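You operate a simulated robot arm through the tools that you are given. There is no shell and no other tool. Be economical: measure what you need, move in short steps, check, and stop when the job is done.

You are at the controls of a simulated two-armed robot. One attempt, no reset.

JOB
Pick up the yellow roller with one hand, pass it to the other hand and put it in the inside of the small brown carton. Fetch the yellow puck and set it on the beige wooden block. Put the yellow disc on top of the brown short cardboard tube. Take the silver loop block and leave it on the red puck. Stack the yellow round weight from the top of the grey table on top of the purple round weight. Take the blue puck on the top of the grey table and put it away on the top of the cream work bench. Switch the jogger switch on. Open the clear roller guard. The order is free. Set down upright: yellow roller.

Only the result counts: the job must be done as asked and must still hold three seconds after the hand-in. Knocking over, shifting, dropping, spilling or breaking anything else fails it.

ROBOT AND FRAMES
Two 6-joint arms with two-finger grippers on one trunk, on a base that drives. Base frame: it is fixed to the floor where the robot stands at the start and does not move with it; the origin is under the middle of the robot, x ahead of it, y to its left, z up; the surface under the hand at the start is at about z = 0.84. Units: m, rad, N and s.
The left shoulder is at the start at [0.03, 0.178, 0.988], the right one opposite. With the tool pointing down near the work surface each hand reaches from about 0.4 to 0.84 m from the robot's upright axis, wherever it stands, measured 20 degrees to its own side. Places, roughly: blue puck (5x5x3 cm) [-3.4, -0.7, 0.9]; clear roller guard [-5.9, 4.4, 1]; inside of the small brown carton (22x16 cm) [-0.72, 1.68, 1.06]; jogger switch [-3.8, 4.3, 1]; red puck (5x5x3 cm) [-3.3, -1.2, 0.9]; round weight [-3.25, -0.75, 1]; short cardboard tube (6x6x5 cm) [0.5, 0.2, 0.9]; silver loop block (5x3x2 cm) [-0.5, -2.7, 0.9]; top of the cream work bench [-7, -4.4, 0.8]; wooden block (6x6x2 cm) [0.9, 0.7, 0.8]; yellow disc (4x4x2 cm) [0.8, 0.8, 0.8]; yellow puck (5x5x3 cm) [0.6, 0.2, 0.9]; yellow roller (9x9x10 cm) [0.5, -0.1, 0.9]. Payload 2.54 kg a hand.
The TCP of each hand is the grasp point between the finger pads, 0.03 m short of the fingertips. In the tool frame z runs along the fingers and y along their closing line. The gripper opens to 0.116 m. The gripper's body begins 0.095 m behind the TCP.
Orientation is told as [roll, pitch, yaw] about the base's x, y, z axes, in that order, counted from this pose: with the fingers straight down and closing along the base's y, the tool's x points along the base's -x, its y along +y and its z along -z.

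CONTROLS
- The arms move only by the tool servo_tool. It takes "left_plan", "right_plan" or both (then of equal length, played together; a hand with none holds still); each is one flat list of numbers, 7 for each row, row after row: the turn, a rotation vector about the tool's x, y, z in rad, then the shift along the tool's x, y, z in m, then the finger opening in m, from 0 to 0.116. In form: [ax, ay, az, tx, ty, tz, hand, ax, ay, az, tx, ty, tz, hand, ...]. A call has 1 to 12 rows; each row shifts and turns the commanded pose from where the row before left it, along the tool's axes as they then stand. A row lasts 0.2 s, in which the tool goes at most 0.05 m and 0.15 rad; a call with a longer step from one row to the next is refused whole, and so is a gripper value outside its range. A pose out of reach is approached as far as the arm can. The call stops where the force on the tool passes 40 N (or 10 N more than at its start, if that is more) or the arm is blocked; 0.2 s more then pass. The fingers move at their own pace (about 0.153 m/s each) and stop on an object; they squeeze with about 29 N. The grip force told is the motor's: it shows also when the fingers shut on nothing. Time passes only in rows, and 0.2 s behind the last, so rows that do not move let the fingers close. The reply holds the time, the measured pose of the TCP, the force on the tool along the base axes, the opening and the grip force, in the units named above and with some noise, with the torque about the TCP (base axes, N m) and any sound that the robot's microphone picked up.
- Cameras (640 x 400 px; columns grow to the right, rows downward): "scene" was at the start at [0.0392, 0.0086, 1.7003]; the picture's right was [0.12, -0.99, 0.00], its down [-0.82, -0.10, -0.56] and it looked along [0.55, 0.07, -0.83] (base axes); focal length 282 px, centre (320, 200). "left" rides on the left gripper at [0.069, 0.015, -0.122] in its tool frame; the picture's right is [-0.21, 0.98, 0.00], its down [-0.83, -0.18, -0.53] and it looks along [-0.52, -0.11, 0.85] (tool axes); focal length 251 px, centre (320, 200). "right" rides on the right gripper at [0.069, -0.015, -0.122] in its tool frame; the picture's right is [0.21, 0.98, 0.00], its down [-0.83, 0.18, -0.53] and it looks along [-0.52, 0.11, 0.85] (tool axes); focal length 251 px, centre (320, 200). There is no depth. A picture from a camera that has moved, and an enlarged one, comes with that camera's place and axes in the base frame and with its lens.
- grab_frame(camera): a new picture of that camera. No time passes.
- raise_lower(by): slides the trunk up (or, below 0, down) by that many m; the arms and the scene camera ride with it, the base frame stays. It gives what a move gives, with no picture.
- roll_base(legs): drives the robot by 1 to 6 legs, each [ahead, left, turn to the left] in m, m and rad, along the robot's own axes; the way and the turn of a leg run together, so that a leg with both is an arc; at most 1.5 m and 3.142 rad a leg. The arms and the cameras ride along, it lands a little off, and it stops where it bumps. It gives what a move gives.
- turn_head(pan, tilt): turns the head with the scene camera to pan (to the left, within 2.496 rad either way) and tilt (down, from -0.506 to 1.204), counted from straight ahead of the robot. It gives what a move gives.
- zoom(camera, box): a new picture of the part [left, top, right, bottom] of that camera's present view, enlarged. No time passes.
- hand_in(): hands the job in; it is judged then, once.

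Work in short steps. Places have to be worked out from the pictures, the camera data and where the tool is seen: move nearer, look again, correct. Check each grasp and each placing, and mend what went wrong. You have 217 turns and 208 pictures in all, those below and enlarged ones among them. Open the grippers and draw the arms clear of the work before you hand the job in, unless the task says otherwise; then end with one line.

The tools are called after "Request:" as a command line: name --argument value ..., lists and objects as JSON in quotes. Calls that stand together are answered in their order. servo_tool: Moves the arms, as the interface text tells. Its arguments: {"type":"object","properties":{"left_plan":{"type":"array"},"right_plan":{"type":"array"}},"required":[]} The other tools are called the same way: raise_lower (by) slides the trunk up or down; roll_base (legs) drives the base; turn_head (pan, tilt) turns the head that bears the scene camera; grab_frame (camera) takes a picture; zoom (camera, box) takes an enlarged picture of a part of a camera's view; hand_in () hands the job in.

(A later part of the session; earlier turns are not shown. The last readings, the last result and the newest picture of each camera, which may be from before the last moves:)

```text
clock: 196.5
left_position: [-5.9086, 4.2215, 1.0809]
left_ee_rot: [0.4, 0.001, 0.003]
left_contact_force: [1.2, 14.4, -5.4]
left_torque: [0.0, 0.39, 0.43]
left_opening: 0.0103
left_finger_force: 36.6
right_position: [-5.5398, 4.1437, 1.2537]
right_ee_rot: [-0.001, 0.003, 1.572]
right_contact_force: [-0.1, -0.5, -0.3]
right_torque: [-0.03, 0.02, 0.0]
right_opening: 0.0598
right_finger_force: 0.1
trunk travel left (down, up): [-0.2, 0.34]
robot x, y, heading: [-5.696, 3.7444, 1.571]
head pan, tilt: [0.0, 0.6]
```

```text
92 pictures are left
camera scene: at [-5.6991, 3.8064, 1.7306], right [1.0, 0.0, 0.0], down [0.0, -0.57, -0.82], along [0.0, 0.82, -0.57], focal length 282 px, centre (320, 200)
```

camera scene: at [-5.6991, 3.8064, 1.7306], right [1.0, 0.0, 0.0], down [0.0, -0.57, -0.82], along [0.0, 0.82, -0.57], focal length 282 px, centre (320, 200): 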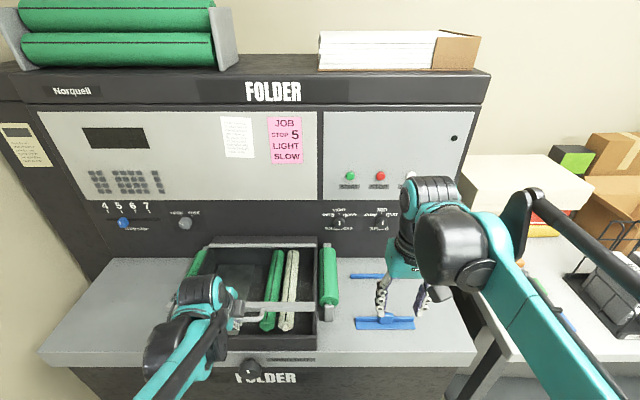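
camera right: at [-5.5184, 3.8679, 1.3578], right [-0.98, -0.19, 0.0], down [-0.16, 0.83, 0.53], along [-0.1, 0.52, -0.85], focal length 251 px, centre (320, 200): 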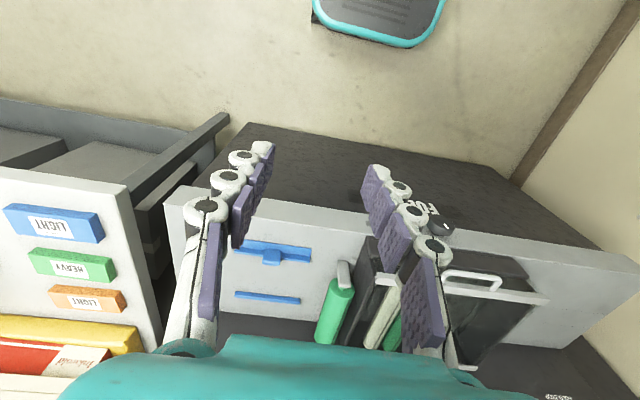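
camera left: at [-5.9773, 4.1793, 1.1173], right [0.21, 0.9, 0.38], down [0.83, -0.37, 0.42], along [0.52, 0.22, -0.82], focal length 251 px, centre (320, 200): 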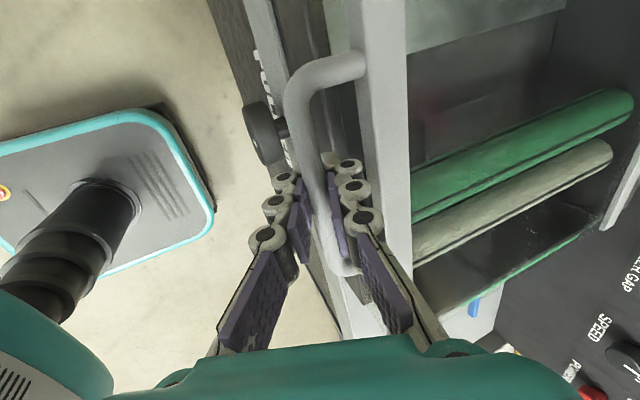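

The guard is lifting, with a mild +y pull; I follow the arc slightly more forward up to ~45°.

Request:
servo_tool --left_plan '[0, 0, 0, 0, 0.0132, -0.0158, 0, 0, 0, 0, 0, 0.0132, -0.0158, 0, 0, 0, 0, 0, 0.0147, -0.0144, 0, 0, 0, 0, 0, 0.0147, -0.0144, 0, 0, 0, 0, 0, 0.0162, -0.0127, 0, 0, 0, 0, 0, 0.0162, -0.0127, 0, 0, 0, 0, 0, 0.0175, -0.0107, 0, 0, 0, 0, 0, 0.0175, -0.0107, 0, 0, 0, 0, 0, 0.0185, -0.0086, 0, 0, 0, 0, 0, 0.0185, -0.0086, 0]'

Request:
grab_frame --camera "scene"

Request:
grab_frame --camera "left"

```text
clock: 198.7
left_position: [-5.9092, 4.3171, 1.2587]
left_ee_rot: [0.4, 0.002, 0.005]
left_contact_force: [3.1, 0.7, -4.1]
left_torque: [-0.11, -0.08, 0.02]
left_opening: 0.0105
left_finger_force: 36.0
right_position: [-5.5402, 4.1412, 1.2571]
right_ee_rot: [0.001, 0.001, 1.57]
right_contact_force: [0.5, -0.7, -0.2]
right_torque: [0.0, 0.03, 0.01]
right_opening: 0.0599
right_finger_force: 0.1
trunk travel left (down, up): [-0.2, 0.34]
robot x, y, heading: [-5.6955, 3.7415, 1.571]
head pan, tilt: [0.0, 0.6]
```

```text
91 pictures are left
camera scene: at [-5.6985, 3.8028, 1.7308], right [1.0, 0.0, 0.0], down [0.0, -0.57, -0.82], along [0.0, 0.82, -0.57], focal length 282 px, centre (320, 200)
```

scene: 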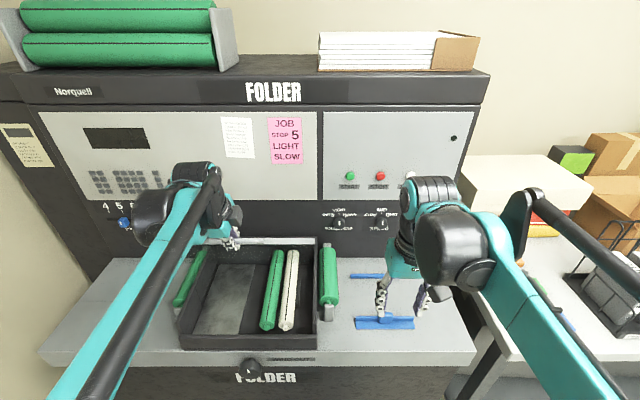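

```text
90 pictures are left
camera left: at [-5.9775, 4.2829, 1.376], right [0.21, 0.9, 0.38], down [0.83, -0.37, 0.42], along [0.52, 0.22, -0.82], focal length 251 px, centre (320, 200)
```

left: 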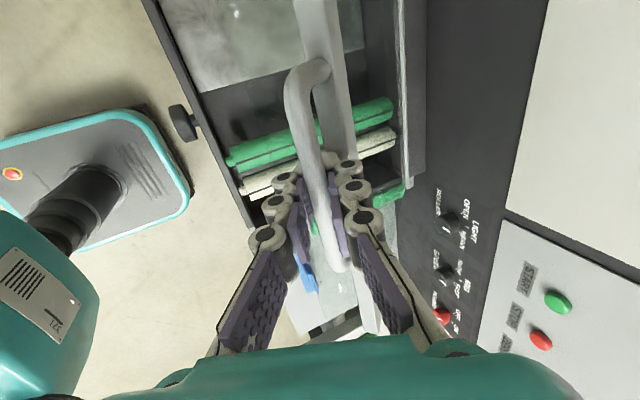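

Smooth so far at ~45°. I continue the arc to about 80°.

Request:
servo_tool --left_plan '[0, 0, 0, 0, 0.0195, -0.0063, 0, 0, 0, 0, 0, 0.0195, -0.0063, 0, 0, 0, 0, 0, 0.0201, -0.004, 0, 0, 0, 0, 0, 0.0201, -0.004, 0, 0, 0, 0, 0, 0.0202, -0.0016, 0, 0, 0, 0, 0, 0.0202, -0.0016, 0, 0, 0, 0, 0, 0.0202, 0.0008, 0, 0, 0, 0, 0, 0.0202, 0.0008, 0, 0, 0, 0, 0, 0.0198, 0.0032, 0, 0, 0, 0, 0, 0.0198, 0.0032, 0]'

Request:
grab_frame --camera "scene"

Request:
grab_frame --camera "left"

```text
clock: 200.9
left_position: [-5.9098, 4.4926, 1.353]
left_ee_rot: [0.402, 0.003, 0.004]
left_contact_force: [4.9, -1.5, 13.1]
left_torque: [0.07, 0.01, -0.17]
left_opening: 0.0102
left_finger_force: 36.3
right_position: [-5.538, 4.1392, 1.2577]
right_ee_rot: [0.001, 0.001, 1.572]
right_contact_force: [0.3, 0.0, 0.6]
right_torque: [-0.01, 0.04, 0.0]
right_opening: 0.0601
right_finger_force: 0.1
trunk travel left (down, up): [-0.2, 0.34]
robot x, y, heading: [-5.7009, 3.7426, 1.573]
head pan, tilt: [0.0, 0.6]
```

```text
89 pictures are left
camera scene: at [-5.6973, 3.7998, 1.7311], right [1.0, 0.0, 0.0], down [0.0, -0.56, -0.83], along [0.0, 0.83, -0.56], focal length 282 px, centre (320, 200)
```

scene: 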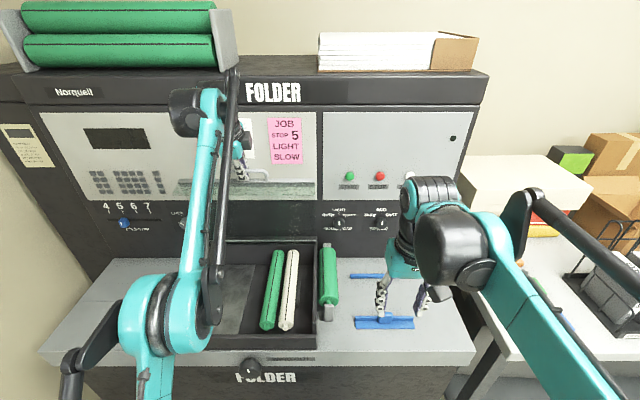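

```text
88 pictures are left
camera left: at [-5.9774, 4.4586, 1.4706], right [0.21, 0.9, 0.38], down [0.83, -0.37, 0.42], along [0.52, 0.23, -0.82], focal length 251 px, centre (320, 200)
```

left: 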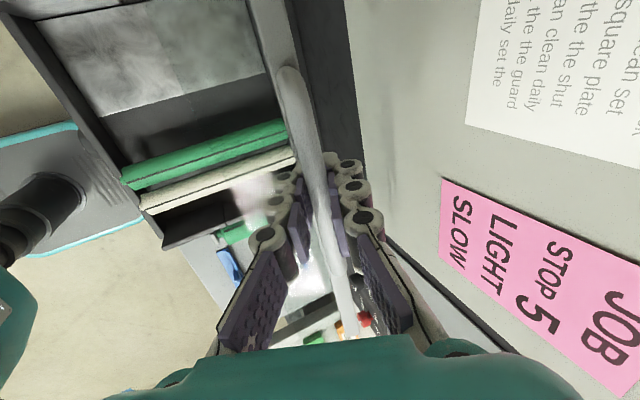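

About 80° open. I push a little further to find the stop or pass vertical, watching force.

Request:
servo_tool --left_plan '[0, 0, 0, 0, 0.01, 0.002, 0, 0, 0, 0, 0, 0.01, 0.0025, 0, 0, 0, 0, 0, 0.01, 0.003, 0, 0, 0, 0, 0, 0.01, 0.0035, 0]'

Request:
servo_tool --left_plan '[0, 0, 0, 0, 0.01, 0.0042, 0, 0, 0, 0, 0, 0.01, 0.0045, 0]'

Request:
grab_frame --camera "left"

```text
clock: 201.6
left_position: [-5.9094, 4.4964, 1.3512]
left_ee_rot: [0.402, 0.002, 0.003]
left_contact_force: [0.2, -5.7, 25.4]
left_torque: [-0.28, 0.18, -0.18]
left_opening: 0.0101
left_finger_force: 36.5
left hand out of reach, approached as far as the arm can: row 1, 2, 3
right_position: [-5.5389, 4.1366, 1.2576]
right_ee_rot: [0.001, -0.001, 1.571]
right_contact_force: [0.3, 0.3, 0.2]
right_torque: [-0.02, 0.0, -0.03]
right_opening: 0.0596
right_finger_force: 0.1
trunk travel left (down, up): [-0.2, 0.34]
robot x, y, heading: [-5.6986, 3.7454, 1.568]
head pan, tilt: [0.0, 0.6]
stopped in row 3 (left hand): the force on the tool passed its limit at 44 N (the readings are from after the stop); the commanded pose is now the measured one
```

```text
clock: 202.2
left_position: [-5.9086, 4.497, 1.3538]
left_ee_rot: [0.406, 0.002, 0.004]
left_contact_force: [1.7, -6.0, 33.3]
left_torque: [-0.06, -0.21, -0.34]
left_opening: 0.0103
left_finger_force: 36.0
left hand out of reach, approached as far as the arm can: row 1, 2
right_position: [-5.5393, 4.1352, 1.2589]
right_ee_rot: [0.001, 0.0, 1.57]
right_contact_force: [0.2, -0.7, -0.5]
right_torque: [0.01, 0.02, 0.0]
right_opening: 0.0601
right_finger_force: 0.1
trunk travel left (down, up): [-0.2, 0.34]
robot x, y, heading: [-5.6998, 3.7426, 1.567]
head pan, tilt: [0.0, 0.6]
```

```text
87 pictures are left
camera left: at [-5.9775, 4.4616, 1.47], right [0.21, 0.9, 0.38], down [0.83, -0.37, 0.42], along [0.52, 0.23, -0.82], focal length 251 px, centre (320, 200)
```

left: 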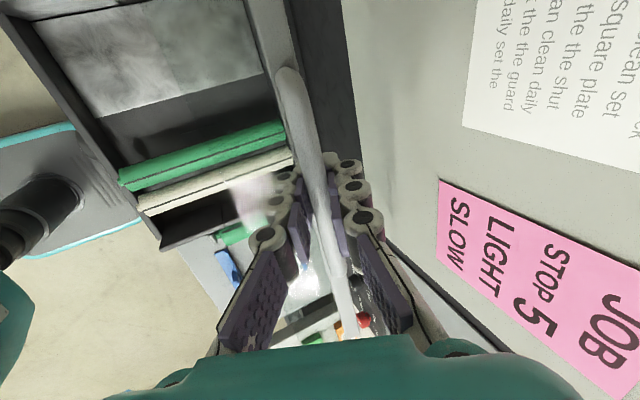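

The arm is at full stretch at ~81°. I ease the load and open the fingers slightly to see if the guard stays up by itself (the near finger would catch it).

Request:
servo_tool --left_plan '[0, 0, 0, 0, 0.0, -0.004, 0, 0, 0, 0, 0, 0.0, 0, 0.03, 0, 0, 0, 0, 0, 0, 0.03, 0, 0, 0, 0, 0, 0, 0.03, 0, 0, 0, 0, 0, 0, 0.03]'

Request:
grab_frame --camera "left"

```text
clock: 203.4
left_position: [-5.9109, 4.4992, 1.3523]
left_ee_rot: [0.4, 0.001, 0.004]
left_contact_force: [-1.8, -1.0, 1.9]
left_torque: [-0.01, 0.04, 0.0]
left_opening: 0.0326
left_finger_force: 0.0
right_position: [-5.5393, 4.1403, 1.2567]
right_ee_rot: [0.0, 0.0, 1.57]
right_contact_force: [0.8, -0.5, 0.5]
right_torque: [0.03, -0.01, 0.01]
right_opening: 0.0601
right_finger_force: 0.1
trunk travel left (down, up): [-0.2, 0.34]
robot x, y, heading: [-5.6977, 3.7417, 1.573]
head pan, tilt: [0.0, 0.6]
```

```text
86 pictures are left
camera left: at [-5.9799, 4.4653, 1.4693], right [0.21, 0.9, 0.38], down [0.83, -0.37, 0.42], along [0.52, 0.23, -0.82], focal length 251 px, centre (320, 200)
```

left: 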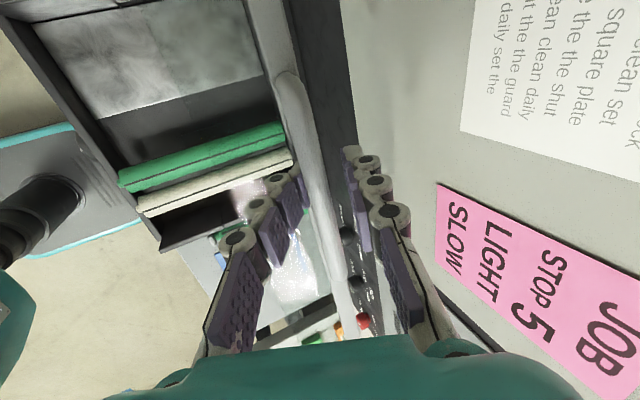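

The guard stays put. I withdraw the hand, and will push it further back from the front for margin.

Request:
servo_tool --left_plan '[0, 0, 0, 0, 0, -0.02, 0.035, 0, 0, 0, 0, 0, -0.03, 0.035, 0, 0, 0, 0, -0.02, -0.04, 0.0, 0, 0, 0, 0, -0.04, 0, 0.0, 0, 0, 0, 0, -0.04, 0, 0.0]'

Request:
grab_frame --camera "scene"

Request:
grab_frame --camera "right"

```text
clock: 204.6
left_position: [-5.91, 4.3711, 1.3724]
left_ee_rot: [0.403, 0.001, 0.003]
left_contact_force: [0.2, -0.3, 0.1]
left_torque: [0.02, 0.01, -0.02]
left_opening: 0.0
left_finger_force: 27.9
left hand out of reach, approached as far as the arm can: row 1, 2
right_position: [-5.5402, 4.1389, 1.2564]
right_ee_rot: [0.0, 0.001, 1.571]
right_contact_force: [-0.2, 0.0, -0.1]
right_torque: [0.04, 0.01, -0.01]
right_opening: 0.0598
right_finger_force: 0.0
trunk travel left (down, up): [-0.2, 0.34]
robot x, y, heading: [-5.7011, 3.7444, 1.571]
head pan, tilt: [0.0, 0.6]
```

```text
85 pictures are left
camera scene: at [-5.6992, 3.801, 1.7309], right [1.0, 0.0, 0.0], down [0.0, -0.56, -0.83], along [0.0, 0.83, -0.56], focal length 282 px, centre (320, 200)
```

scene: 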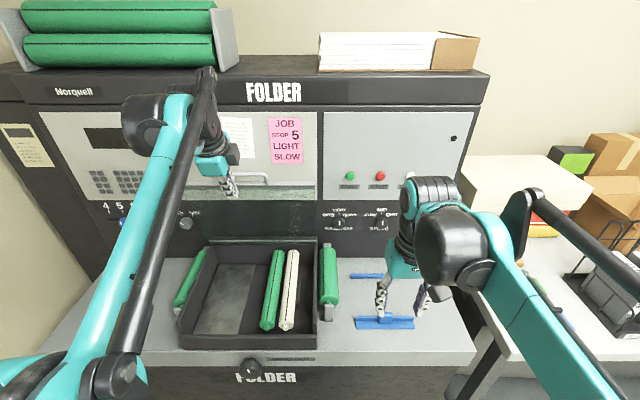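

```text
84 pictures are left
camera right: at [-5.5249, 4.0687, 1.3781], right [-0.98, -0.21, 0.0], down [-0.18, 0.83, 0.53], along [-0.11, 0.52, -0.85], focal length 251 px, centre (320, 200)
```

right: 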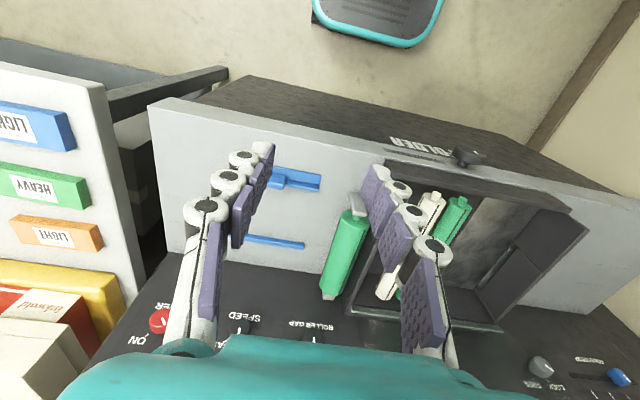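

The guard stands nearly vertical. I roll forward 0.08 m, lower the fist to z≈1.3 and push the guard's front strip back gently.

Request:
roll_base --legs '[[0.07, 0, 0]]'

Request:
servo_tool --left_plan '[0, 0, 0, 0, -0.0136, 0.0322, 0, 0, 0, 0, 0, -0.0136, 0.0322, 0, 0, 0, 0, 0, 0.0184, 0.0078, 0, 0, 0, 0, 0, 0.0184, 0.0078, 0]'

Request:
servo_tool --left_plan '[0, 0, 0, 0, 0.0092, 0.0039, 0, 0, 0, 0, 0, 0.0092, 0.0039, 0, 0, 0, 0, 0, 0.0092, 0.0039, 0]'

Request:
grab_frame --camera "scene"

```text
clock: 205.6
left_position: [-5.9114, 4.4458, 1.3706]
left_ee_rot: [0.398, 0.002, 0.002]
left_contact_force: [0.5, 1.2, 0.3]
left_torque: [-0.03, 0.01, 0.03]
left_opening: 0.0
left_finger_force: 28.4
right_position: [-5.5405, 4.2119, 1.2557]
right_ee_rot: [-0.001, 0.004, 1.571]
right_contact_force: [-0.3, 0.1, -0.3]
right_torque: [-0.07, -0.01, 0.02]
right_opening: 0.0599
right_finger_force: 0.0
trunk travel left (down, up): [-0.2, 0.34]
robot x, y, heading: [-5.6971, 3.8132, 1.569]
head pan, tilt: [0.0, 0.6]
```

```text
clock: 206.1
left_position: [-5.9118, 4.4412, 1.3337]
left_ee_rot: [0.4, 0.001, 0.006]
left_contact_force: [1.1, -14.9, 30.8]
left_torque: [-0.37, -0.09, -0.03]
left_opening: 0.0
left_finger_force: 28.5
right_position: [-5.5399, 4.2084, 1.2563]
right_ee_rot: [-0.001, 0.0, 1.57]
right_contact_force: [0.1, 1.6, -0.3]
right_torque: [-0.17, 0.01, 0.02]
right_opening: 0.0599
right_finger_force: 0.1
trunk travel left (down, up): [-0.2, 0.34]
robot x, y, heading: [-5.6962, 3.8104, 1.569]
head pan, tilt: [0.0, 0.6]
stopped in row 2 (left hand): the force on the tool passed its limit at 82 N (the readings are from after the stop); the commanded pose is now the measured one
```

```text
clock: 206.6
left_position: [-5.9103, 4.4498, 1.3376]
left_ee_rot: [0.404, 0.001, 0.006]
left_contact_force: [0.8, -13.5, 33.0]
left_torque: [-0.21, -0.12, -0.02]
left_opening: 0.0001
left_finger_force: 29.2
right_position: [-5.5391, 4.2057, 1.2581]
right_ee_rot: [0.0, -0.004, 1.574]
right_contact_force: [0.7, -0.8, 0.5]
right_torque: [0.0, 0.05, 0.01]
right_opening: 0.0599
right_finger_force: 0.1
trunk travel left (down, up): [-0.2, 0.34]
robot x, y, heading: [-5.697, 3.8114, 1.571]
head pan, tilt: [0.0, 0.6]
stopped in row 2 (left hand): the force on the tool passed its limit at 50 N (the readings are from after the stop); the commanded pose is now the measured one
```

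```text
83 pictures are left
camera scene: at [-5.6974, 3.8654, 1.7313], right [1.0, 0.0, 0.0], down [0.0, -0.56, -0.83], along [0.0, 0.83, -0.56], focal length 282 px, centre (320, 200)
```

scene: 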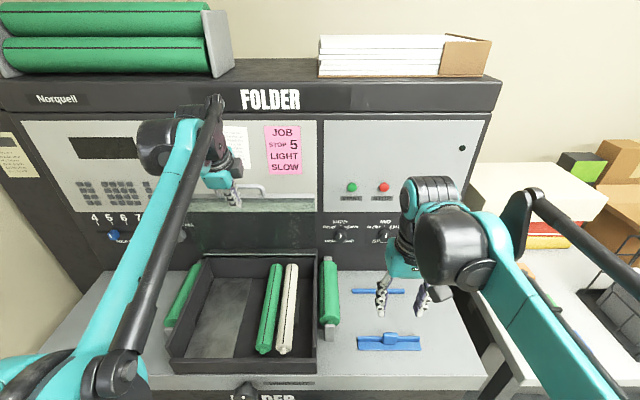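

My fist came down on top of the strip edge. I go up and back, then look from the left camera.

Request:
servo_tool --left_plan '[0, 0, 0, 0, 0.0117, -0.0276, 0, 0, 0, 0, 0, -0.0368, -0.0156, 0, 0, 0, 0, 0, -0.0368, -0.0156, 0, 0, 0, 0, 0, -0.0184, -0.0078, 0]'

Request:
grab_frame --camera "left"

Request:
zoom --camera "scene" --box '[100, 130, 350, 390]'

```text
clock: 207.6
left_position: [-5.9136, 4.3535, 1.3642]
left_ee_rot: [0.401, 0.0, 0.004]
left_contact_force: [-0.1, -1.5, 0.0]
left_torque: [0.03, -0.01, 0.01]
left_opening: 0.0003
left_finger_force: 28.3
right_position: [-5.5401, 4.2089, 1.2573]
right_ee_rot: [0.0, -0.001, 1.571]
right_contact_force: [0.5, -0.9, 0.4]
right_torque: [0.03, 0.01, -0.02]
right_opening: 0.06
right_finger_force: 0.0
trunk travel left (down, up): [-0.2, 0.34]
robot x, y, heading: [-5.6964, 3.8142, 1.57]
head pan, tilt: [0.0, 0.6]
```

```text
82 pictures are left
camera left: at [-5.9806, 4.3181, 1.4823], right [0.21, 0.9, 0.38], down [0.83, -0.37, 0.42], along [0.52, 0.23, -0.82], focal length 251 px, centre (320, 200)
```

left: 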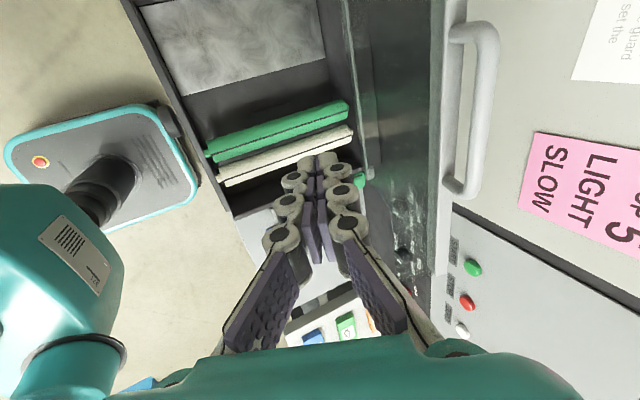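

```text
1.54 times, centred on (225, 260) of scene
camera zoom: at [-5.6991, 3.8706, 1.7309], right [1.0, 0.0, 0.0], down [0.0, -0.56, -0.83], along [0.0, 0.83, -0.56], focal length 433 px, centre (466, 108)
```

zoom: 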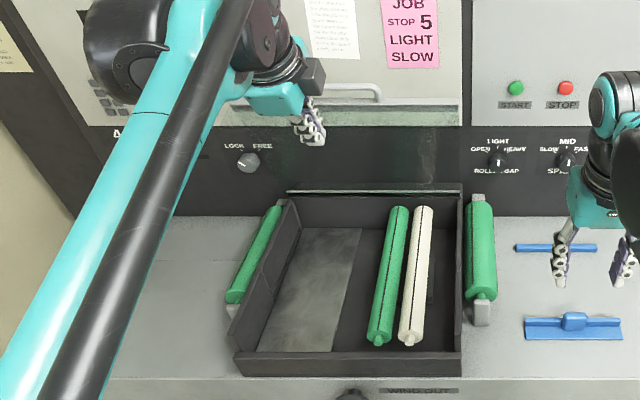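

The guard is at ~82° now. I lower the fist to z≈1.24 in front of the clear panel and push back gradually.

Request:
servo_tool --left_plan '[0, 0, 0, 0, -0.0124, 0.0295, 0, 0, 0, 0, 0, -0.0124, 0.0295, 0, 0, 0, 0, 0, -0.0124, 0.0295, 0, 0, 0, 0, 0, 0.0368, 0.0156, 0, 0, 0, 0, 0, 0.0276, 0.0117, 0, 0, 0, 0, 0, 0.0184, 0.0078, 0, 0, 0, 0, 0, 0.0092, 0.0039, 0, 0, 0, 0, 0, 0.0092, 0.0039, 0]'

Request:
servo_tool --left_plan '[0, 0, 0, 0, 0.0092, 0.0039, 0, 0, 0, 0, 0, 0.0092, 0.0039, 0, 0, 0, 0, 0, 0.0092, 0.0039, 0]'

Request:
grab_frame --camera "left"

```text
clock: 209.4
left_position: [-5.9119, 4.4664, 1.2666]
left_ee_rot: [0.4, 0.001, 0.005]
left_contact_force: [-0.1, -0.7, 0.5]
left_torque: [-0.01, 0.0, -0.03]
left_opening: 0.0
left_finger_force: 28.7
right_position: [-5.5406, 4.2093, 1.2566]
right_ee_rot: [0.0, 0.003, 1.574]
right_contact_force: [0.6, 0.0, 0.4]
right_torque: [0.01, 0.02, 0.03]
right_opening: 0.0598
right_finger_force: 0.0
trunk travel left (down, up): [-0.2, 0.34]
robot x, y, heading: [-5.6966, 3.8129, 1.568]
head pan, tilt: [0.0, 0.6]
```

```text
clock: 210.2
left_position: [-5.9119, 4.4965, 1.2669]
left_ee_rot: [0.398, 0.002, 0.005]
left_contact_force: [0.2, -0.2, 0.1]
left_torque: [-0.04, 0.01, -0.01]
left_opening: 0.0
left_finger_force: 28.1
right_position: [-5.5412, 4.2098, 1.2566]
right_ee_rot: [0.0, 0.0, 1.573]
right_contact_force: [0.2, 0.4, -0.2]
right_torque: [0.0, -0.01, 0.02]
right_opening: 0.0598
right_finger_force: 0.1
trunk travel left (down, up): [-0.2, 0.34]
robot x, y, heading: [-5.6984, 3.8122, 1.569]
head pan, tilt: [0.0, 0.6]
```

```text
80 pictures are left
camera left: at [-5.9801, 4.4619, 1.3852], right [0.21, 0.9, 0.38], down [0.83, -0.37, 0.42], along [0.52, 0.23, -0.82], focal length 251 px, centre (320, 200)
```

left: 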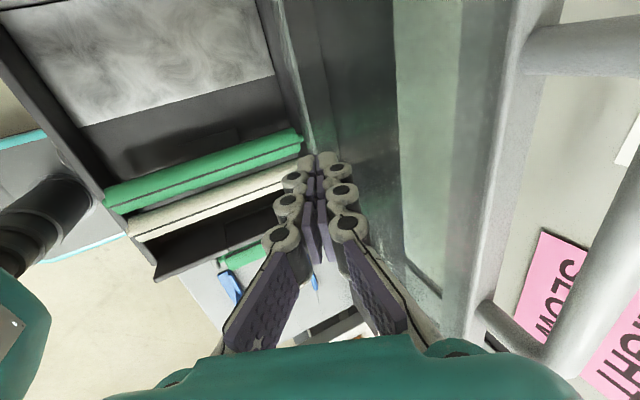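

No contact yet; I continue pushing a few cm with force check.

Request:
servo_tool --left_plan '[0, 0, 0, 0, 0.0092, 0.0039, 0, 0, 0, 0, 0, 0.0092, 0.0039, 0, 0, 0, 0, 0, 0.0092, 0.0039, 0]'

Request:
servo_tool --left_plan '[0, 0, 0, 0, 0.0092, 0.0039, 0, 0, 0, 0, 0, 0.0092, 0.0039, 0, 0, 0, 0, 0, 0.0092, 0.0039, 0]'

Request:
grab_frame --camera "left"

```text
clock: 211.0
left_position: [-5.9135, 4.5256, 1.2663]
left_ee_rot: [0.397, 0.002, 0.006]
left_contact_force: [-0.1, 0.7, -0.1]
left_torque: [0.01, 0.02, -0.02]
left_opening: 0.0001
left_finger_force: 28.7
right_position: [-5.5419, 4.21, 1.2551]
right_ee_rot: [-0.003, 0.001, 1.573]
right_contact_force: [-0.3, -0.2, -0.6]
right_torque: [-0.01, 0.03, 0.0]
right_opening: 0.0602
right_finger_force: 0.1
trunk travel left (down, up): [-0.2, 0.34]
robot x, y, heading: [-5.6967, 3.8131, 1.567]
head pan, tilt: [0.0, 0.6]
```

```text
clock: 211.8
left_position: [-5.913, 4.5485, 1.2673]
left_ee_rot: [0.399, 0.0, 0.004]
left_contact_force: [1.1, -28.8, -12.1]
left_torque: [1.76, 0.06, 0.02]
left_opening: 0.0
left_finger_force: 28.5
right_position: [-5.5402, 4.2068, 1.2578]
right_ee_rot: [-0.002, -0.001, 1.571]
right_contact_force: [0.0, 0.5, 0.9]
right_torque: [0.01, 0.01, -0.02]
right_opening: 0.06
right_finger_force: 0.1
trunk travel left (down, up): [-0.2, 0.34]
robot x, y, heading: [-5.6994, 3.8094, 1.569]
head pan, tilt: [0.0, 0.6]
```

```text
79 pictures are left
camera left: at [-5.9808, 4.5157, 1.3857], right [0.21, 0.9, 0.38], down [0.83, -0.37, 0.42], along [0.52, 0.23, -0.82], focal length 251 px, centre (320, 200)
```

left: 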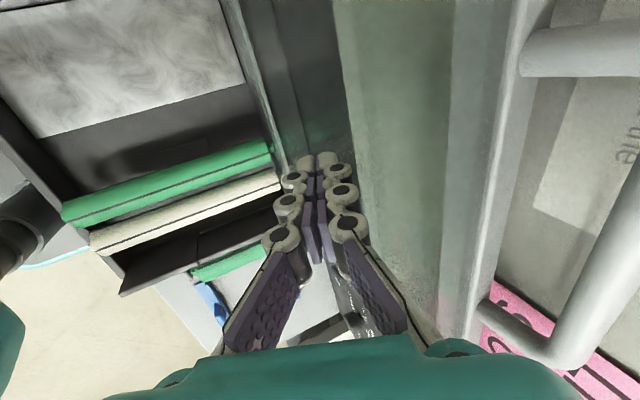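

Contact now (29 N) and the guard is moving with the hand. I push a bit more to see if it hits its stop.

Request:
servo_tool --left_plan '[0, 0, 0, 0, 0.0092, 0.0039, 0, 0, 0, 0, 0, 0.0092, 0.0039, 0]'

Request:
servo_tool --left_plan '[0, 0, 0, 0, -0.0184, -0.0078, 0, 0, 0, 0, 0, -0.0368, -0.0156, 0, 0, 0, 0, 0, -0.0368, -0.0156, 0, 0, 0, 0, 0, -0.0368, -0.0156, 0, 0, 0, 0, 0, -0.0368, -0.0156, 0]'

Request:
grab_frame --camera "left"

Request:
grab_frame --camera "scene"

```text
clock: 212.1
left_position: [-5.9122, 4.5493, 1.2676]
left_ee_rot: [0.391, 0.001, 0.005]
left_contact_force: [-0.4, -18.3, -1.7]
left_torque: [1.11, 0.0, 0.03]
left_opening: 0.0001
left_finger_force: 28.2
right_position: [-5.5398, 4.2058, 1.2576]
right_ee_rot: [-0.003, -0.002, 1.573]
right_contact_force: [0.1, -0.7, 0.4]
right_torque: [-0.03, 0.01, 0.0]
right_opening: 0.0601
right_finger_force: 0.0
trunk travel left (down, up): [-0.2, 0.34]
robot x, y, heading: [-5.6986, 3.8143, 1.571]
head pan, tilt: [0.0, 0.6]
stopped in row 1 (left hand): the force on the tool passed its limit at 54 N (the readings are from after the stop); the commanded pose is now the measured one
```

```text
clock: 213.3
left_position: [-5.9094, 4.3689, 1.2648]
left_ee_rot: [0.391, 0.002, 0.007]
left_contact_force: [-0.4, -0.3, 0.5]
left_torque: [0.05, 0.01, 0.01]
left_opening: 0.0
left_finger_force: 28.7
right_position: [-5.5408, 4.2075, 1.2559]
right_ee_rot: [0.0, 0.0, 1.573]
right_contact_force: [0.2, -0.5, 0.6]
right_torque: [0.02, -0.01, -0.01]
right_opening: 0.0601
right_finger_force: 0.1
trunk travel left (down, up): [-0.2, 0.34]
robot x, y, heading: [-5.6962, 3.8102, 1.569]
head pan, tilt: [0.0, 0.6]
```

```text
78 pictures are left
camera left: at [-5.9784, 4.3359, 1.3839], right [0.21, 0.9, 0.37], down [0.83, -0.37, 0.42], along [0.52, 0.22, -0.83], focal length 251 px, centre (320, 200)
```

left: 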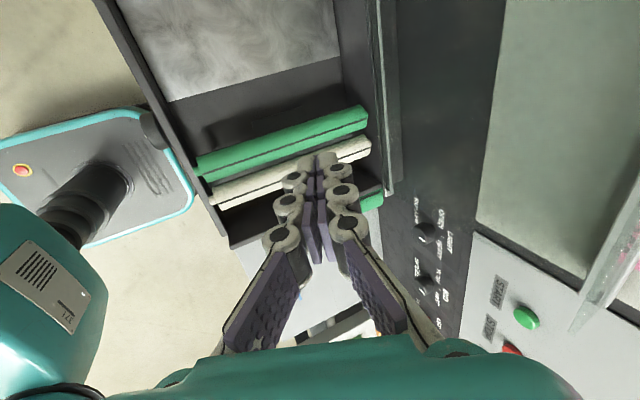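

```text
77 pictures are left
camera scene: at [-5.699, 3.8693, 1.7309], right [1.0, 0.0, 0.0], down [0.0, -0.56, -0.83], along [0.0, 0.83, -0.56], focal length 282 px, centre (320, 200)
```

scene: 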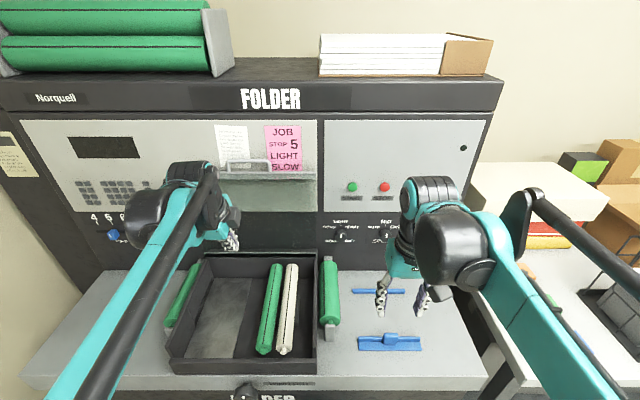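

The guard is now past vertical and stays open. I back off and restore the left hand's neutral orientation.

Request:
roll_base --legs '[[-0.5, 0, 0]]'

Request:
servo_tool --left_plan '[0.131, 0, 0, 0, 0, 0, 0.08, 0.131, 0, 0, 0, 0, 0, 0.08, 0.131, 0, 0, 0, 0, 0, 0.08, 0, 0, -0.149, 0, 0, 0, 0.08, 0, 0, -0.149, 0, 0, 0, 0.08, 0, 0, -0.149, 0, 0, 0, 0.08, 0, 0, -0.149, 0, 0, 0, 0.08, 0, 0, -0.149, 0, 0, 0, 0.08, 0, 0, -0.149, 0, 0, 0, 0.08, 0, 0, -0.149, 0, 0, 0, 0.08, 0, 0, -0.149, 0, 0, 0, 0.08, 0, 0, -0.149, 0, 0, 0, 0.08]'

Request:
servo_tool --left_plan '[0, 0, -0.149, 0, 0, 0, 0.08, 0, 0, -0.07, 0.05, 0, 0, 0.08, 0, 0, 0, 0.05, 0, 0, 0.08]'

Request:
turn_head --pan 1.9 --tilt 0.3

Request:
grab_frame --camera "scene"

```text
clock: 216.2
left_position: [-5.913, 3.872, 1.2657]
left_ee_rot: [0.393, 0.001, 0.012]
left_contact_force: [0.3, -1.0, 0.5]
left_torque: [0.0, 0.0, -0.01]
left_opening: 0.0003
left_finger_force: 28.5
right_position: [-5.5405, 3.7138, 1.2558]
right_ee_rot: [-0.002, 0.0, 1.579]
right_contact_force: [-0.9, 0.0, 0.5]
right_torque: [0.01, -0.03, 0.01]
right_opening: 0.06
right_finger_force: 0.1
trunk travel left (down, up): [-0.2, 0.34]
robot x, y, heading: [-5.6917, 3.3182, 1.579]
head pan, tilt: [0.0, 0.6]
```

```text
clock: 218.8
left_position: [-5.913, 3.8723, 1.2636]
left_ee_rot: [0.002, 0.002, 1.356]
left_contact_force: [0.9, -0.4, 0.8]
left_torque: [-0.02, -0.02, 0.02]
left_opening: 0.0802
left_finger_force: 0.1
right_position: [-5.5401, 3.7142, 1.2562]
right_ee_rot: [-0.001, 0.001, 1.58]
right_contact_force: [0.0, -0.5, 0.5]
right_torque: [0.0, 0.01, 0.01]
right_opening: 0.0598
right_finger_force: 0.1
trunk travel left (down, up): [-0.2, 0.34]
robot x, y, heading: [-5.6932, 3.3173, 1.578]
head pan, tilt: [0.0, 0.6]
```

```text
clock: 219.6
left_position: [-5.9159, 3.7702, 1.2662]
left_ee_rot: [0.002, 0.0, 1.573]
left_contact_force: [0.3, -0.4, 0.2]
left_torque: [0.06, 0.0, -0.01]
left_opening: 0.0799
left_finger_force: 0.1
right_position: [-5.5408, 3.7126, 1.2563]
right_ee_rot: [0.0, 0.0, 1.58]
right_contact_force: [-1.3, -0.3, -0.3]
right_torque: [0.05, 0.0, 0.0]
right_opening: 0.0599
right_finger_force: 0.1
trunk travel left (down, up): [-0.2, 0.34]
robot x, y, heading: [-5.6939, 3.32, 1.578]
head pan, tilt: [0.0, 0.6]
```

```text
clock: 221.5
left_position: [-5.9155, 3.7723, 1.265]
left_ee_rot: [0.001, 0.002, 1.573]
left_contact_force: [-0.5, -0.4, 0.0]
left_torque: [0.02, -0.02, -0.01]
left_opening: 0.08
left_finger_force: 0.1
right_position: [-5.5403, 3.7144, 1.2562]
right_ee_rot: [-0.002, -0.001, 1.578]
right_contact_force: [0.2, 0.9, -0.4]
right_torque: [-0.02, -0.04, -0.03]
right_opening: 0.0601
right_finger_force: 0.0
trunk travel left (down, up): [-0.2, 0.34]
robot x, y, heading: [-5.6952, 3.3184, 1.583]
head pan, tilt: [1.901, 0.3]
```

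```text
76 pictures are left
camera scene: at [-5.7853, 3.2556, 1.7583], right [-0.33, 0.94, 0.0], down [0.28, 0.1, -0.96], along [-0.9, -0.32, -0.3], focal length 282 px, centre (320, 200)
```

scene: 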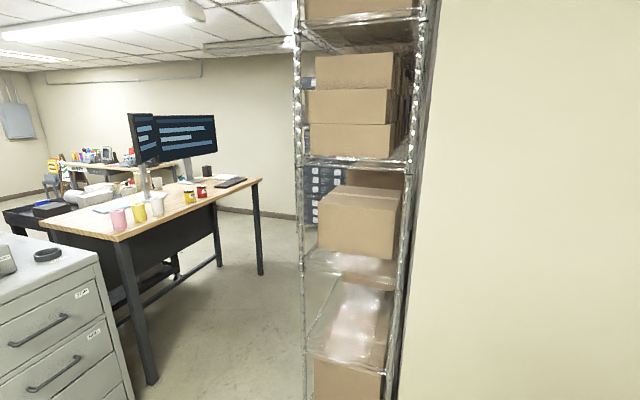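

Next, the silver loop block on the blue bench. I retrace the known corridor: strafe right, back up, turn to face west, then reverse east along y≈2.36.

Request:
roll_base --legs '[[0, -1.03, 0], [-0.93, 0, 0], [0, 0, 1.57]]'

```text
clock: 235.1
left_position: [-5.1224, 2.1782, 1.2655]
left_ee_rot: [0.002, 0.003, -3.139]
left_contact_force: [0.5, -0.1, -0.2]
left_torque: [0.02, -0.02, -0.01]
left_opening: 0.08
left_finger_force: 0.1
right_position: [-5.0658, 2.5524, 1.256]
right_ee_rot: [-0.002, 0.0, -3.131]
right_contact_force: [0.6, -0.3, -0.9]
right_torque: [0.02, -0.01, 0.04]
right_opening: 0.0599
right_finger_force: 0.1
trunk travel left (down, up): [-0.2, 0.34]
robot x, y, heading: [-4.6659, 2.3986, -3.133]
head pan, tilt: [1.901, 0.3]
```

I raise the trunk so the elbows clear the trolley, then reverse along the corridor and go south past the small table.

Request:
raise_lower --by 0.25

Request:
roll_base --legs '[[0, 0.04, 0], [-1.15, 0, 0], [-1.12, 0, 0]]'

Request:
turn_head --pan 1.4 --tilt 0.6

Request:
grab_frame --camera "scene"

```text
clock: 237.6
left_position: [-5.1226, 2.1776, 1.5145]
left_ee_rot: [0.002, 0.0, -3.139]
left_contact_force: [0.2, 0.1, 0.3]
left_torque: [-0.01, 0.01, 0.0]
left_opening: 0.08
left_finger_force: 0.0
right_position: [-5.0675, 2.5523, 1.5063]
right_ee_rot: [-0.002, 0.001, -3.132]
right_contact_force: [-0.3, 0.6, 0.8]
right_torque: [-0.01, -0.05, -0.01]
right_opening: 0.0599
right_finger_force: 0.1
trunk travel left (down, up): [-0.45, 0.09]
robot x, y, heading: [-4.6687, 2.396, -3.134]
head pan, tilt: [1.901, 0.3]
```

```text
clock: 249.3
left_position: [-2.8389, 2.175, 1.515]
left_ee_rot: [0.001, 0.002, -3.116]
left_contact_force: [-0.5, 0.1, -0.6]
left_torque: [0.01, 0.0, 0.02]
left_opening: 0.0801
left_finger_force: 0.0
right_position: [-2.7896, 2.5501, 1.5071]
right_ee_rot: [0.0, -0.001, -3.11]
right_contact_force: [-0.3, -0.4, 0.1]
right_torque: [0.02, -0.04, 0.01]
right_opening: 0.0595
right_finger_force: 0.0
trunk travel left (down, up): [-0.45, 0.09]
robot x, y, heading: [-2.3888, 2.4053, -3.111]
head pan, tilt: [1.901, 0.3]
```

```text
clock: 250.3
left_position: [-2.8388, 2.1749, 1.5151]
left_ee_rot: [0.002, 0.001, -3.118]
left_contact_force: [-0.3, 0.4, 0.5]
left_torque: [0.02, 0.04, 0.01]
left_opening: 0.0797
left_finger_force: 0.1
right_position: [-2.7899, 2.5489, 1.5057]
right_ee_rot: [-0.003, 0.001, -3.111]
right_contact_force: [0.1, 0.3, 0.0]
right_torque: [0.04, 0.0, -0.02]
right_opening: 0.0604
right_finger_force: 0.0
trunk travel left (down, up): [-0.45, 0.09]
robot x, y, heading: [-2.3883, 2.406, -3.117]
head pan, tilt: [1.4, 0.6]
```

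```text
75 pictures are left
camera scene: at [-2.373, 2.3183, 1.9809], right [-0.99, 0.14, 0.0], down [0.08, 0.56, -0.83], along [-0.12, -0.82, -0.56], focal length 282 px, centre (320, 200)
```

scene: 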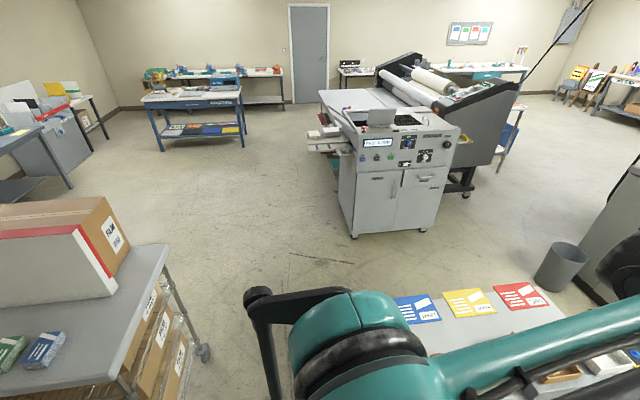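

The way south is clear at x≈-2.3. I go south, then reverse east to x≈0, and look toward the blue bench.

Request:
roll_base --legs '[[-0.06, 0.95, 0], [0, 0.95, -0.03], [-1.1, 0, 0], [-1.15, 0, 0], [0, 1.0, 0]]'

Request:
turn_head --pan 1.3 --tilt 0.5

Request:
grab_frame --camera "scene"

```text
clock: 275.3
left_position: [-0.4633, -0.7201, 1.5156]
left_ee_rot: [0.001, 0.002, -3.115]
left_contact_force: [-0.2, -0.5, -0.6]
left_torque: [0.01, -0.01, 0.02]
left_opening: 0.08
left_finger_force: 0.0
right_position: [-0.4146, -0.3428, 1.5071]
right_ee_rot: [0.002, 0.001, -3.109]
right_contact_force: [0.5, 0.0, -0.7]
right_torque: [-0.04, 0.04, -0.02]
right_opening: 0.0601
right_finger_force: 0.0
trunk travel left (down, up): [-0.45, 0.09]
robot x, y, heading: [-0.014, -0.4888, -3.111]
head pan, tilt: [1.4, 0.6]
```

```text
clock: 276.0
left_position: [-0.4619, -0.72, 1.5159]
left_ee_rot: [0.001, 0.001, -3.115]
left_contact_force: [-0.7, 0.6, -0.3]
left_torque: [-0.02, -0.01, 0.0]
left_opening: 0.08
left_finger_force: 0.0
right_position: [-0.4134, -0.3443, 1.5067]
right_ee_rot: [-0.002, -0.001, -3.108]
right_contact_force: [-0.2, -0.6, -0.4]
right_torque: [0.0, 0.02, 0.01]
right_opening: 0.06
right_finger_force: 0.1
trunk travel left (down, up): [-0.45, 0.09]
robot x, y, heading: [-0.0162, -0.4868, -3.112]
head pan, tilt: [1.3, 0.499]
```

```text
74 pictures are left
camera scene: at [-0.0063, -0.5769, 1.9899], right [-0.97, 0.24, 0.0], down [0.11, 0.47, -0.88], along [-0.21, -0.85, -0.48], focal length 282 px, centre (320, 200)
```

scene: 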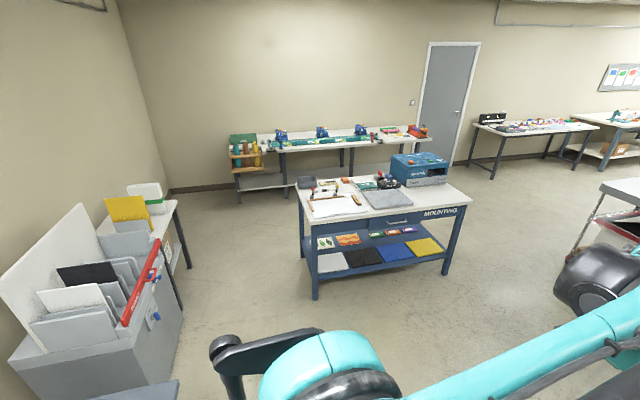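

The blue bench spans x[-1.72,-0.33], y[-2.85,-2.25]. I zoom to find the loop block, and then drive to its east end.

Request:
zoom --camera "scene" --box '[285, 150, 445, 240]'

Request:
roll_base --legs '[[-0.15, 1.05, 0], [0, 1.05, -0.03]]'

Request:
turn_head --pan 0 --tilt 0.8

Request:
grab_frame --camera "scene"

Request:
grab_frame --camera "left"

```text
4.00 times, centred on (365, 195) of scene
camera zoom: at [-0.0063, -0.5769, 1.9899], right [-0.97, 0.24, 0.0], down [0.11, 0.47, -0.88], along [-0.21, -0.85, -0.48], focal length 1126 px, centre (140, 220)
```

zoom: 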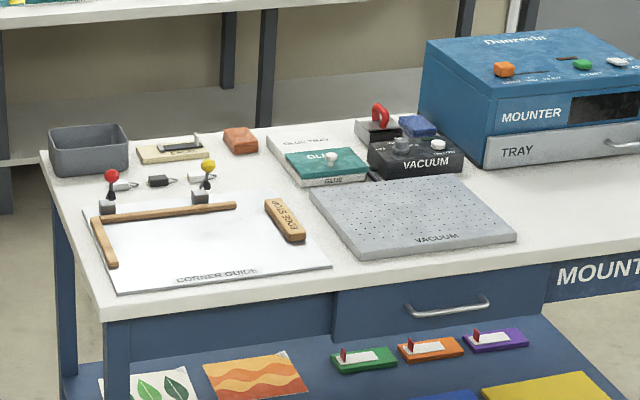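

```text
clock: 281.3
left_position: [-0.2868, -1.7504, 1.5162]
left_ee_rot: [0.001, 0.001, -3.091]
left_contact_force: [0.5, -0.2, 0.6]
left_torque: [0.05, 0.01, 0.0]
left_opening: 0.0801
left_finger_force: 0.1
right_position: [-0.2484, -1.3729, 1.5068]
right_ee_rot: [-0.003, -0.001, -3.083]
right_contact_force: [0.6, -0.3, 0.6]
right_torque: [0.05, 0.01, -0.01]
right_opening: 0.0602
right_finger_force: 0.1
trunk travel left (down, up): [-0.45, 0.09]
robot x, y, heading: [0.1593, -1.5037, -3.082]
head pan, tilt: [1.3, 0.499]
stopped in leg 1: the robot was blocked; the commanded pose is now the measured one
```

```text
clock: 282.8
left_position: [-0.2853, -1.7484, 1.5156]
left_ee_rot: [0.001, 0.003, -3.091]
left_contact_force: [-0.2, 0.5, -1.0]
left_torque: [0.06, -0.02, 0.0]
left_opening: 0.0801
left_finger_force: 0.2
right_position: [-0.247, -1.3709, 1.5057]
right_ee_rot: [-0.002, -0.001, -3.083]
right_contact_force: [0.3, -0.3, -0.4]
right_torque: [0.0, 0.01, 0.0]
right_opening: 0.0598
right_finger_force: 0.0
trunk travel left (down, up): [-0.45, 0.09]
robot x, y, heading: [0.158, -1.5096, -3.089]
head pan, tilt: [0.0, 0.799]
```

```text
72 pictures are left
camera scene: at [0.1057, -1.509, 1.964], right [-0.06, 1.0, 0.0], down [0.72, 0.04, -0.7], along [-0.7, -0.04, -0.72], focal length 282 px, centre (320, 200)
```

scene: 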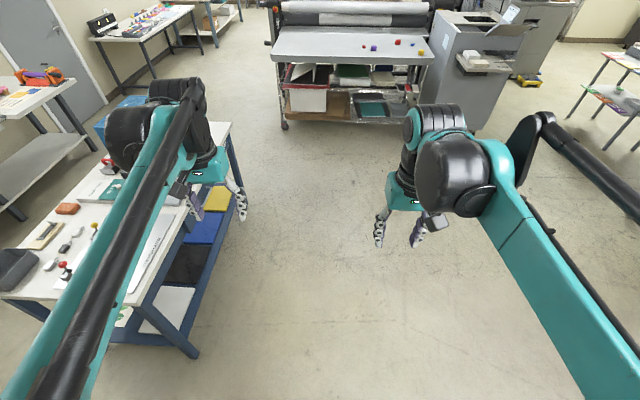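

```text
71 pictures are left
camera left: at [-0.2153, -1.7599, 1.6374], right [-0.16, -0.99, 0.0], down [-0.83, 0.14, 0.53], along [-0.53, 0.09, -0.85], focal length 251 px, centre (320, 200)
```

left: 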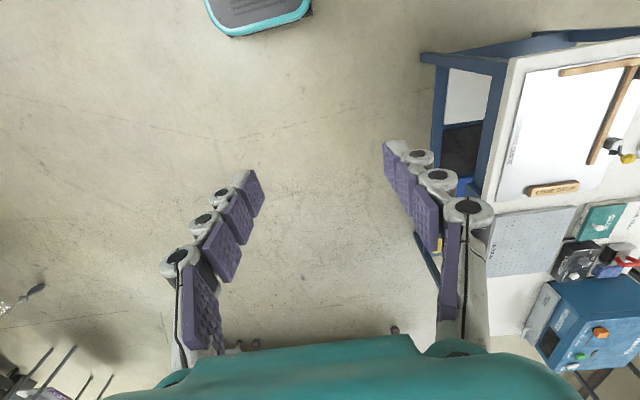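

I touched the start table's corner leg (no shift visible). I move forward 8 cm, then strafe south to the bench's east end.

Request:
roll_base --legs '[[0.08, 0, 0], [0.05, 1.1, -0.04]]'

Request:
grab_frame --camera "scene"

Request:
grab_frame --camera "left"

```text
clock: 289.1
left_position: [-0.4013, -2.8365, 1.5139]
left_ee_rot: [0.002, 0.002, 3.127]
left_contact_force: [0.0, 0.3, -0.3]
left_torque: [-0.03, 0.0, 0.0]
left_opening: 0.0801
left_finger_force: 0.1
right_position: [-0.3396, -2.4639, 1.507]
right_ee_rot: [-0.001, -0.003, 3.135]
right_contact_force: [0.1, -0.2, 0.1]
right_torque: [-0.02, 0.01, 0.02]
right_opening: 0.0598
right_finger_force: 0.0
trunk travel left (down, up): [-0.45, 0.09]
robot x, y, heading: [0.0552, -2.622, 3.133]
head pan, tilt: [0.0, 0.799]
```

```text
70 pictures are left
camera scene: at [0.0036, -2.6239, 1.9639], right [0.01, 1.0, 0.0], down [0.72, -0.01, -0.7], along [-0.7, 0.01, -0.72], focal length 282 px, centre (320, 200)
```

scene: 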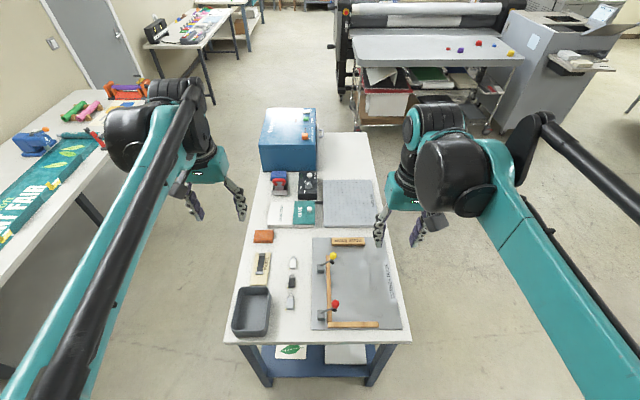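

```text
69 pictures are left
camera left: at [-0.3328, -2.8535, 1.6374], right [-0.23, -0.97, 0.0], down [-0.82, 0.19, 0.53], along [-0.52, 0.12, -0.85], focal length 251 px, centre (320, 200)
```

left: 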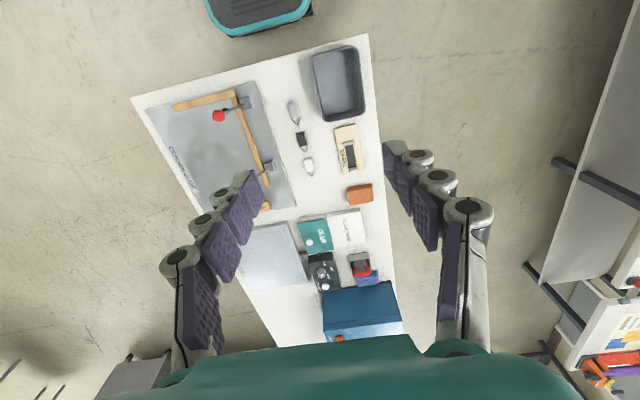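

Great position, with the whole bench in front. I zoom on the small silver pieces.

Request:
zoom --camera "scene" --box '[235, 240, 345, 340]'

Request:
zoom --camera "left" --box '[260, 70, 380, 190]'

```text
4.00 times, centred on (290, 290) of scene
camera zoom: at [0.0036, -2.6239, 1.9639], right [0.01, 1.0, 0.0], down [0.72, -0.01, -0.7], along [-0.7, 0.01, -0.72], focal length 1126 px, centre (440, -160)
```

zoom: 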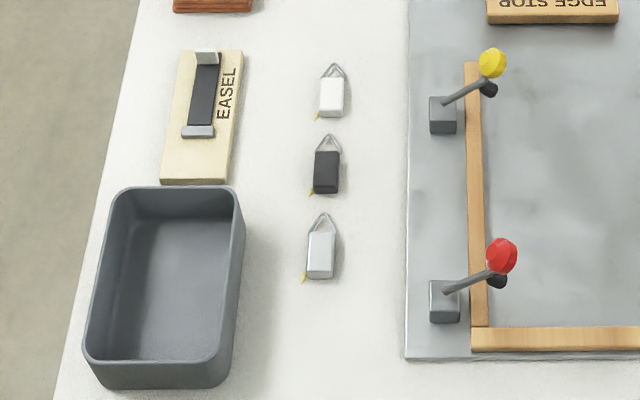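

```text
3.33 times, centred on (320, 130) of left
camera zoom: at [-0.3328, -2.8535, 1.6374], right [-0.23, -0.97, 0.0], down [-0.82, 0.19, 0.53], along [-0.52, 0.12, -0.85], focal length 838 px, centre (320, 433)
```

zoom: 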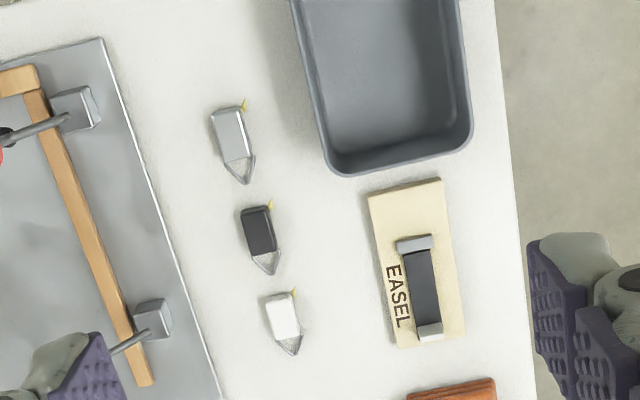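

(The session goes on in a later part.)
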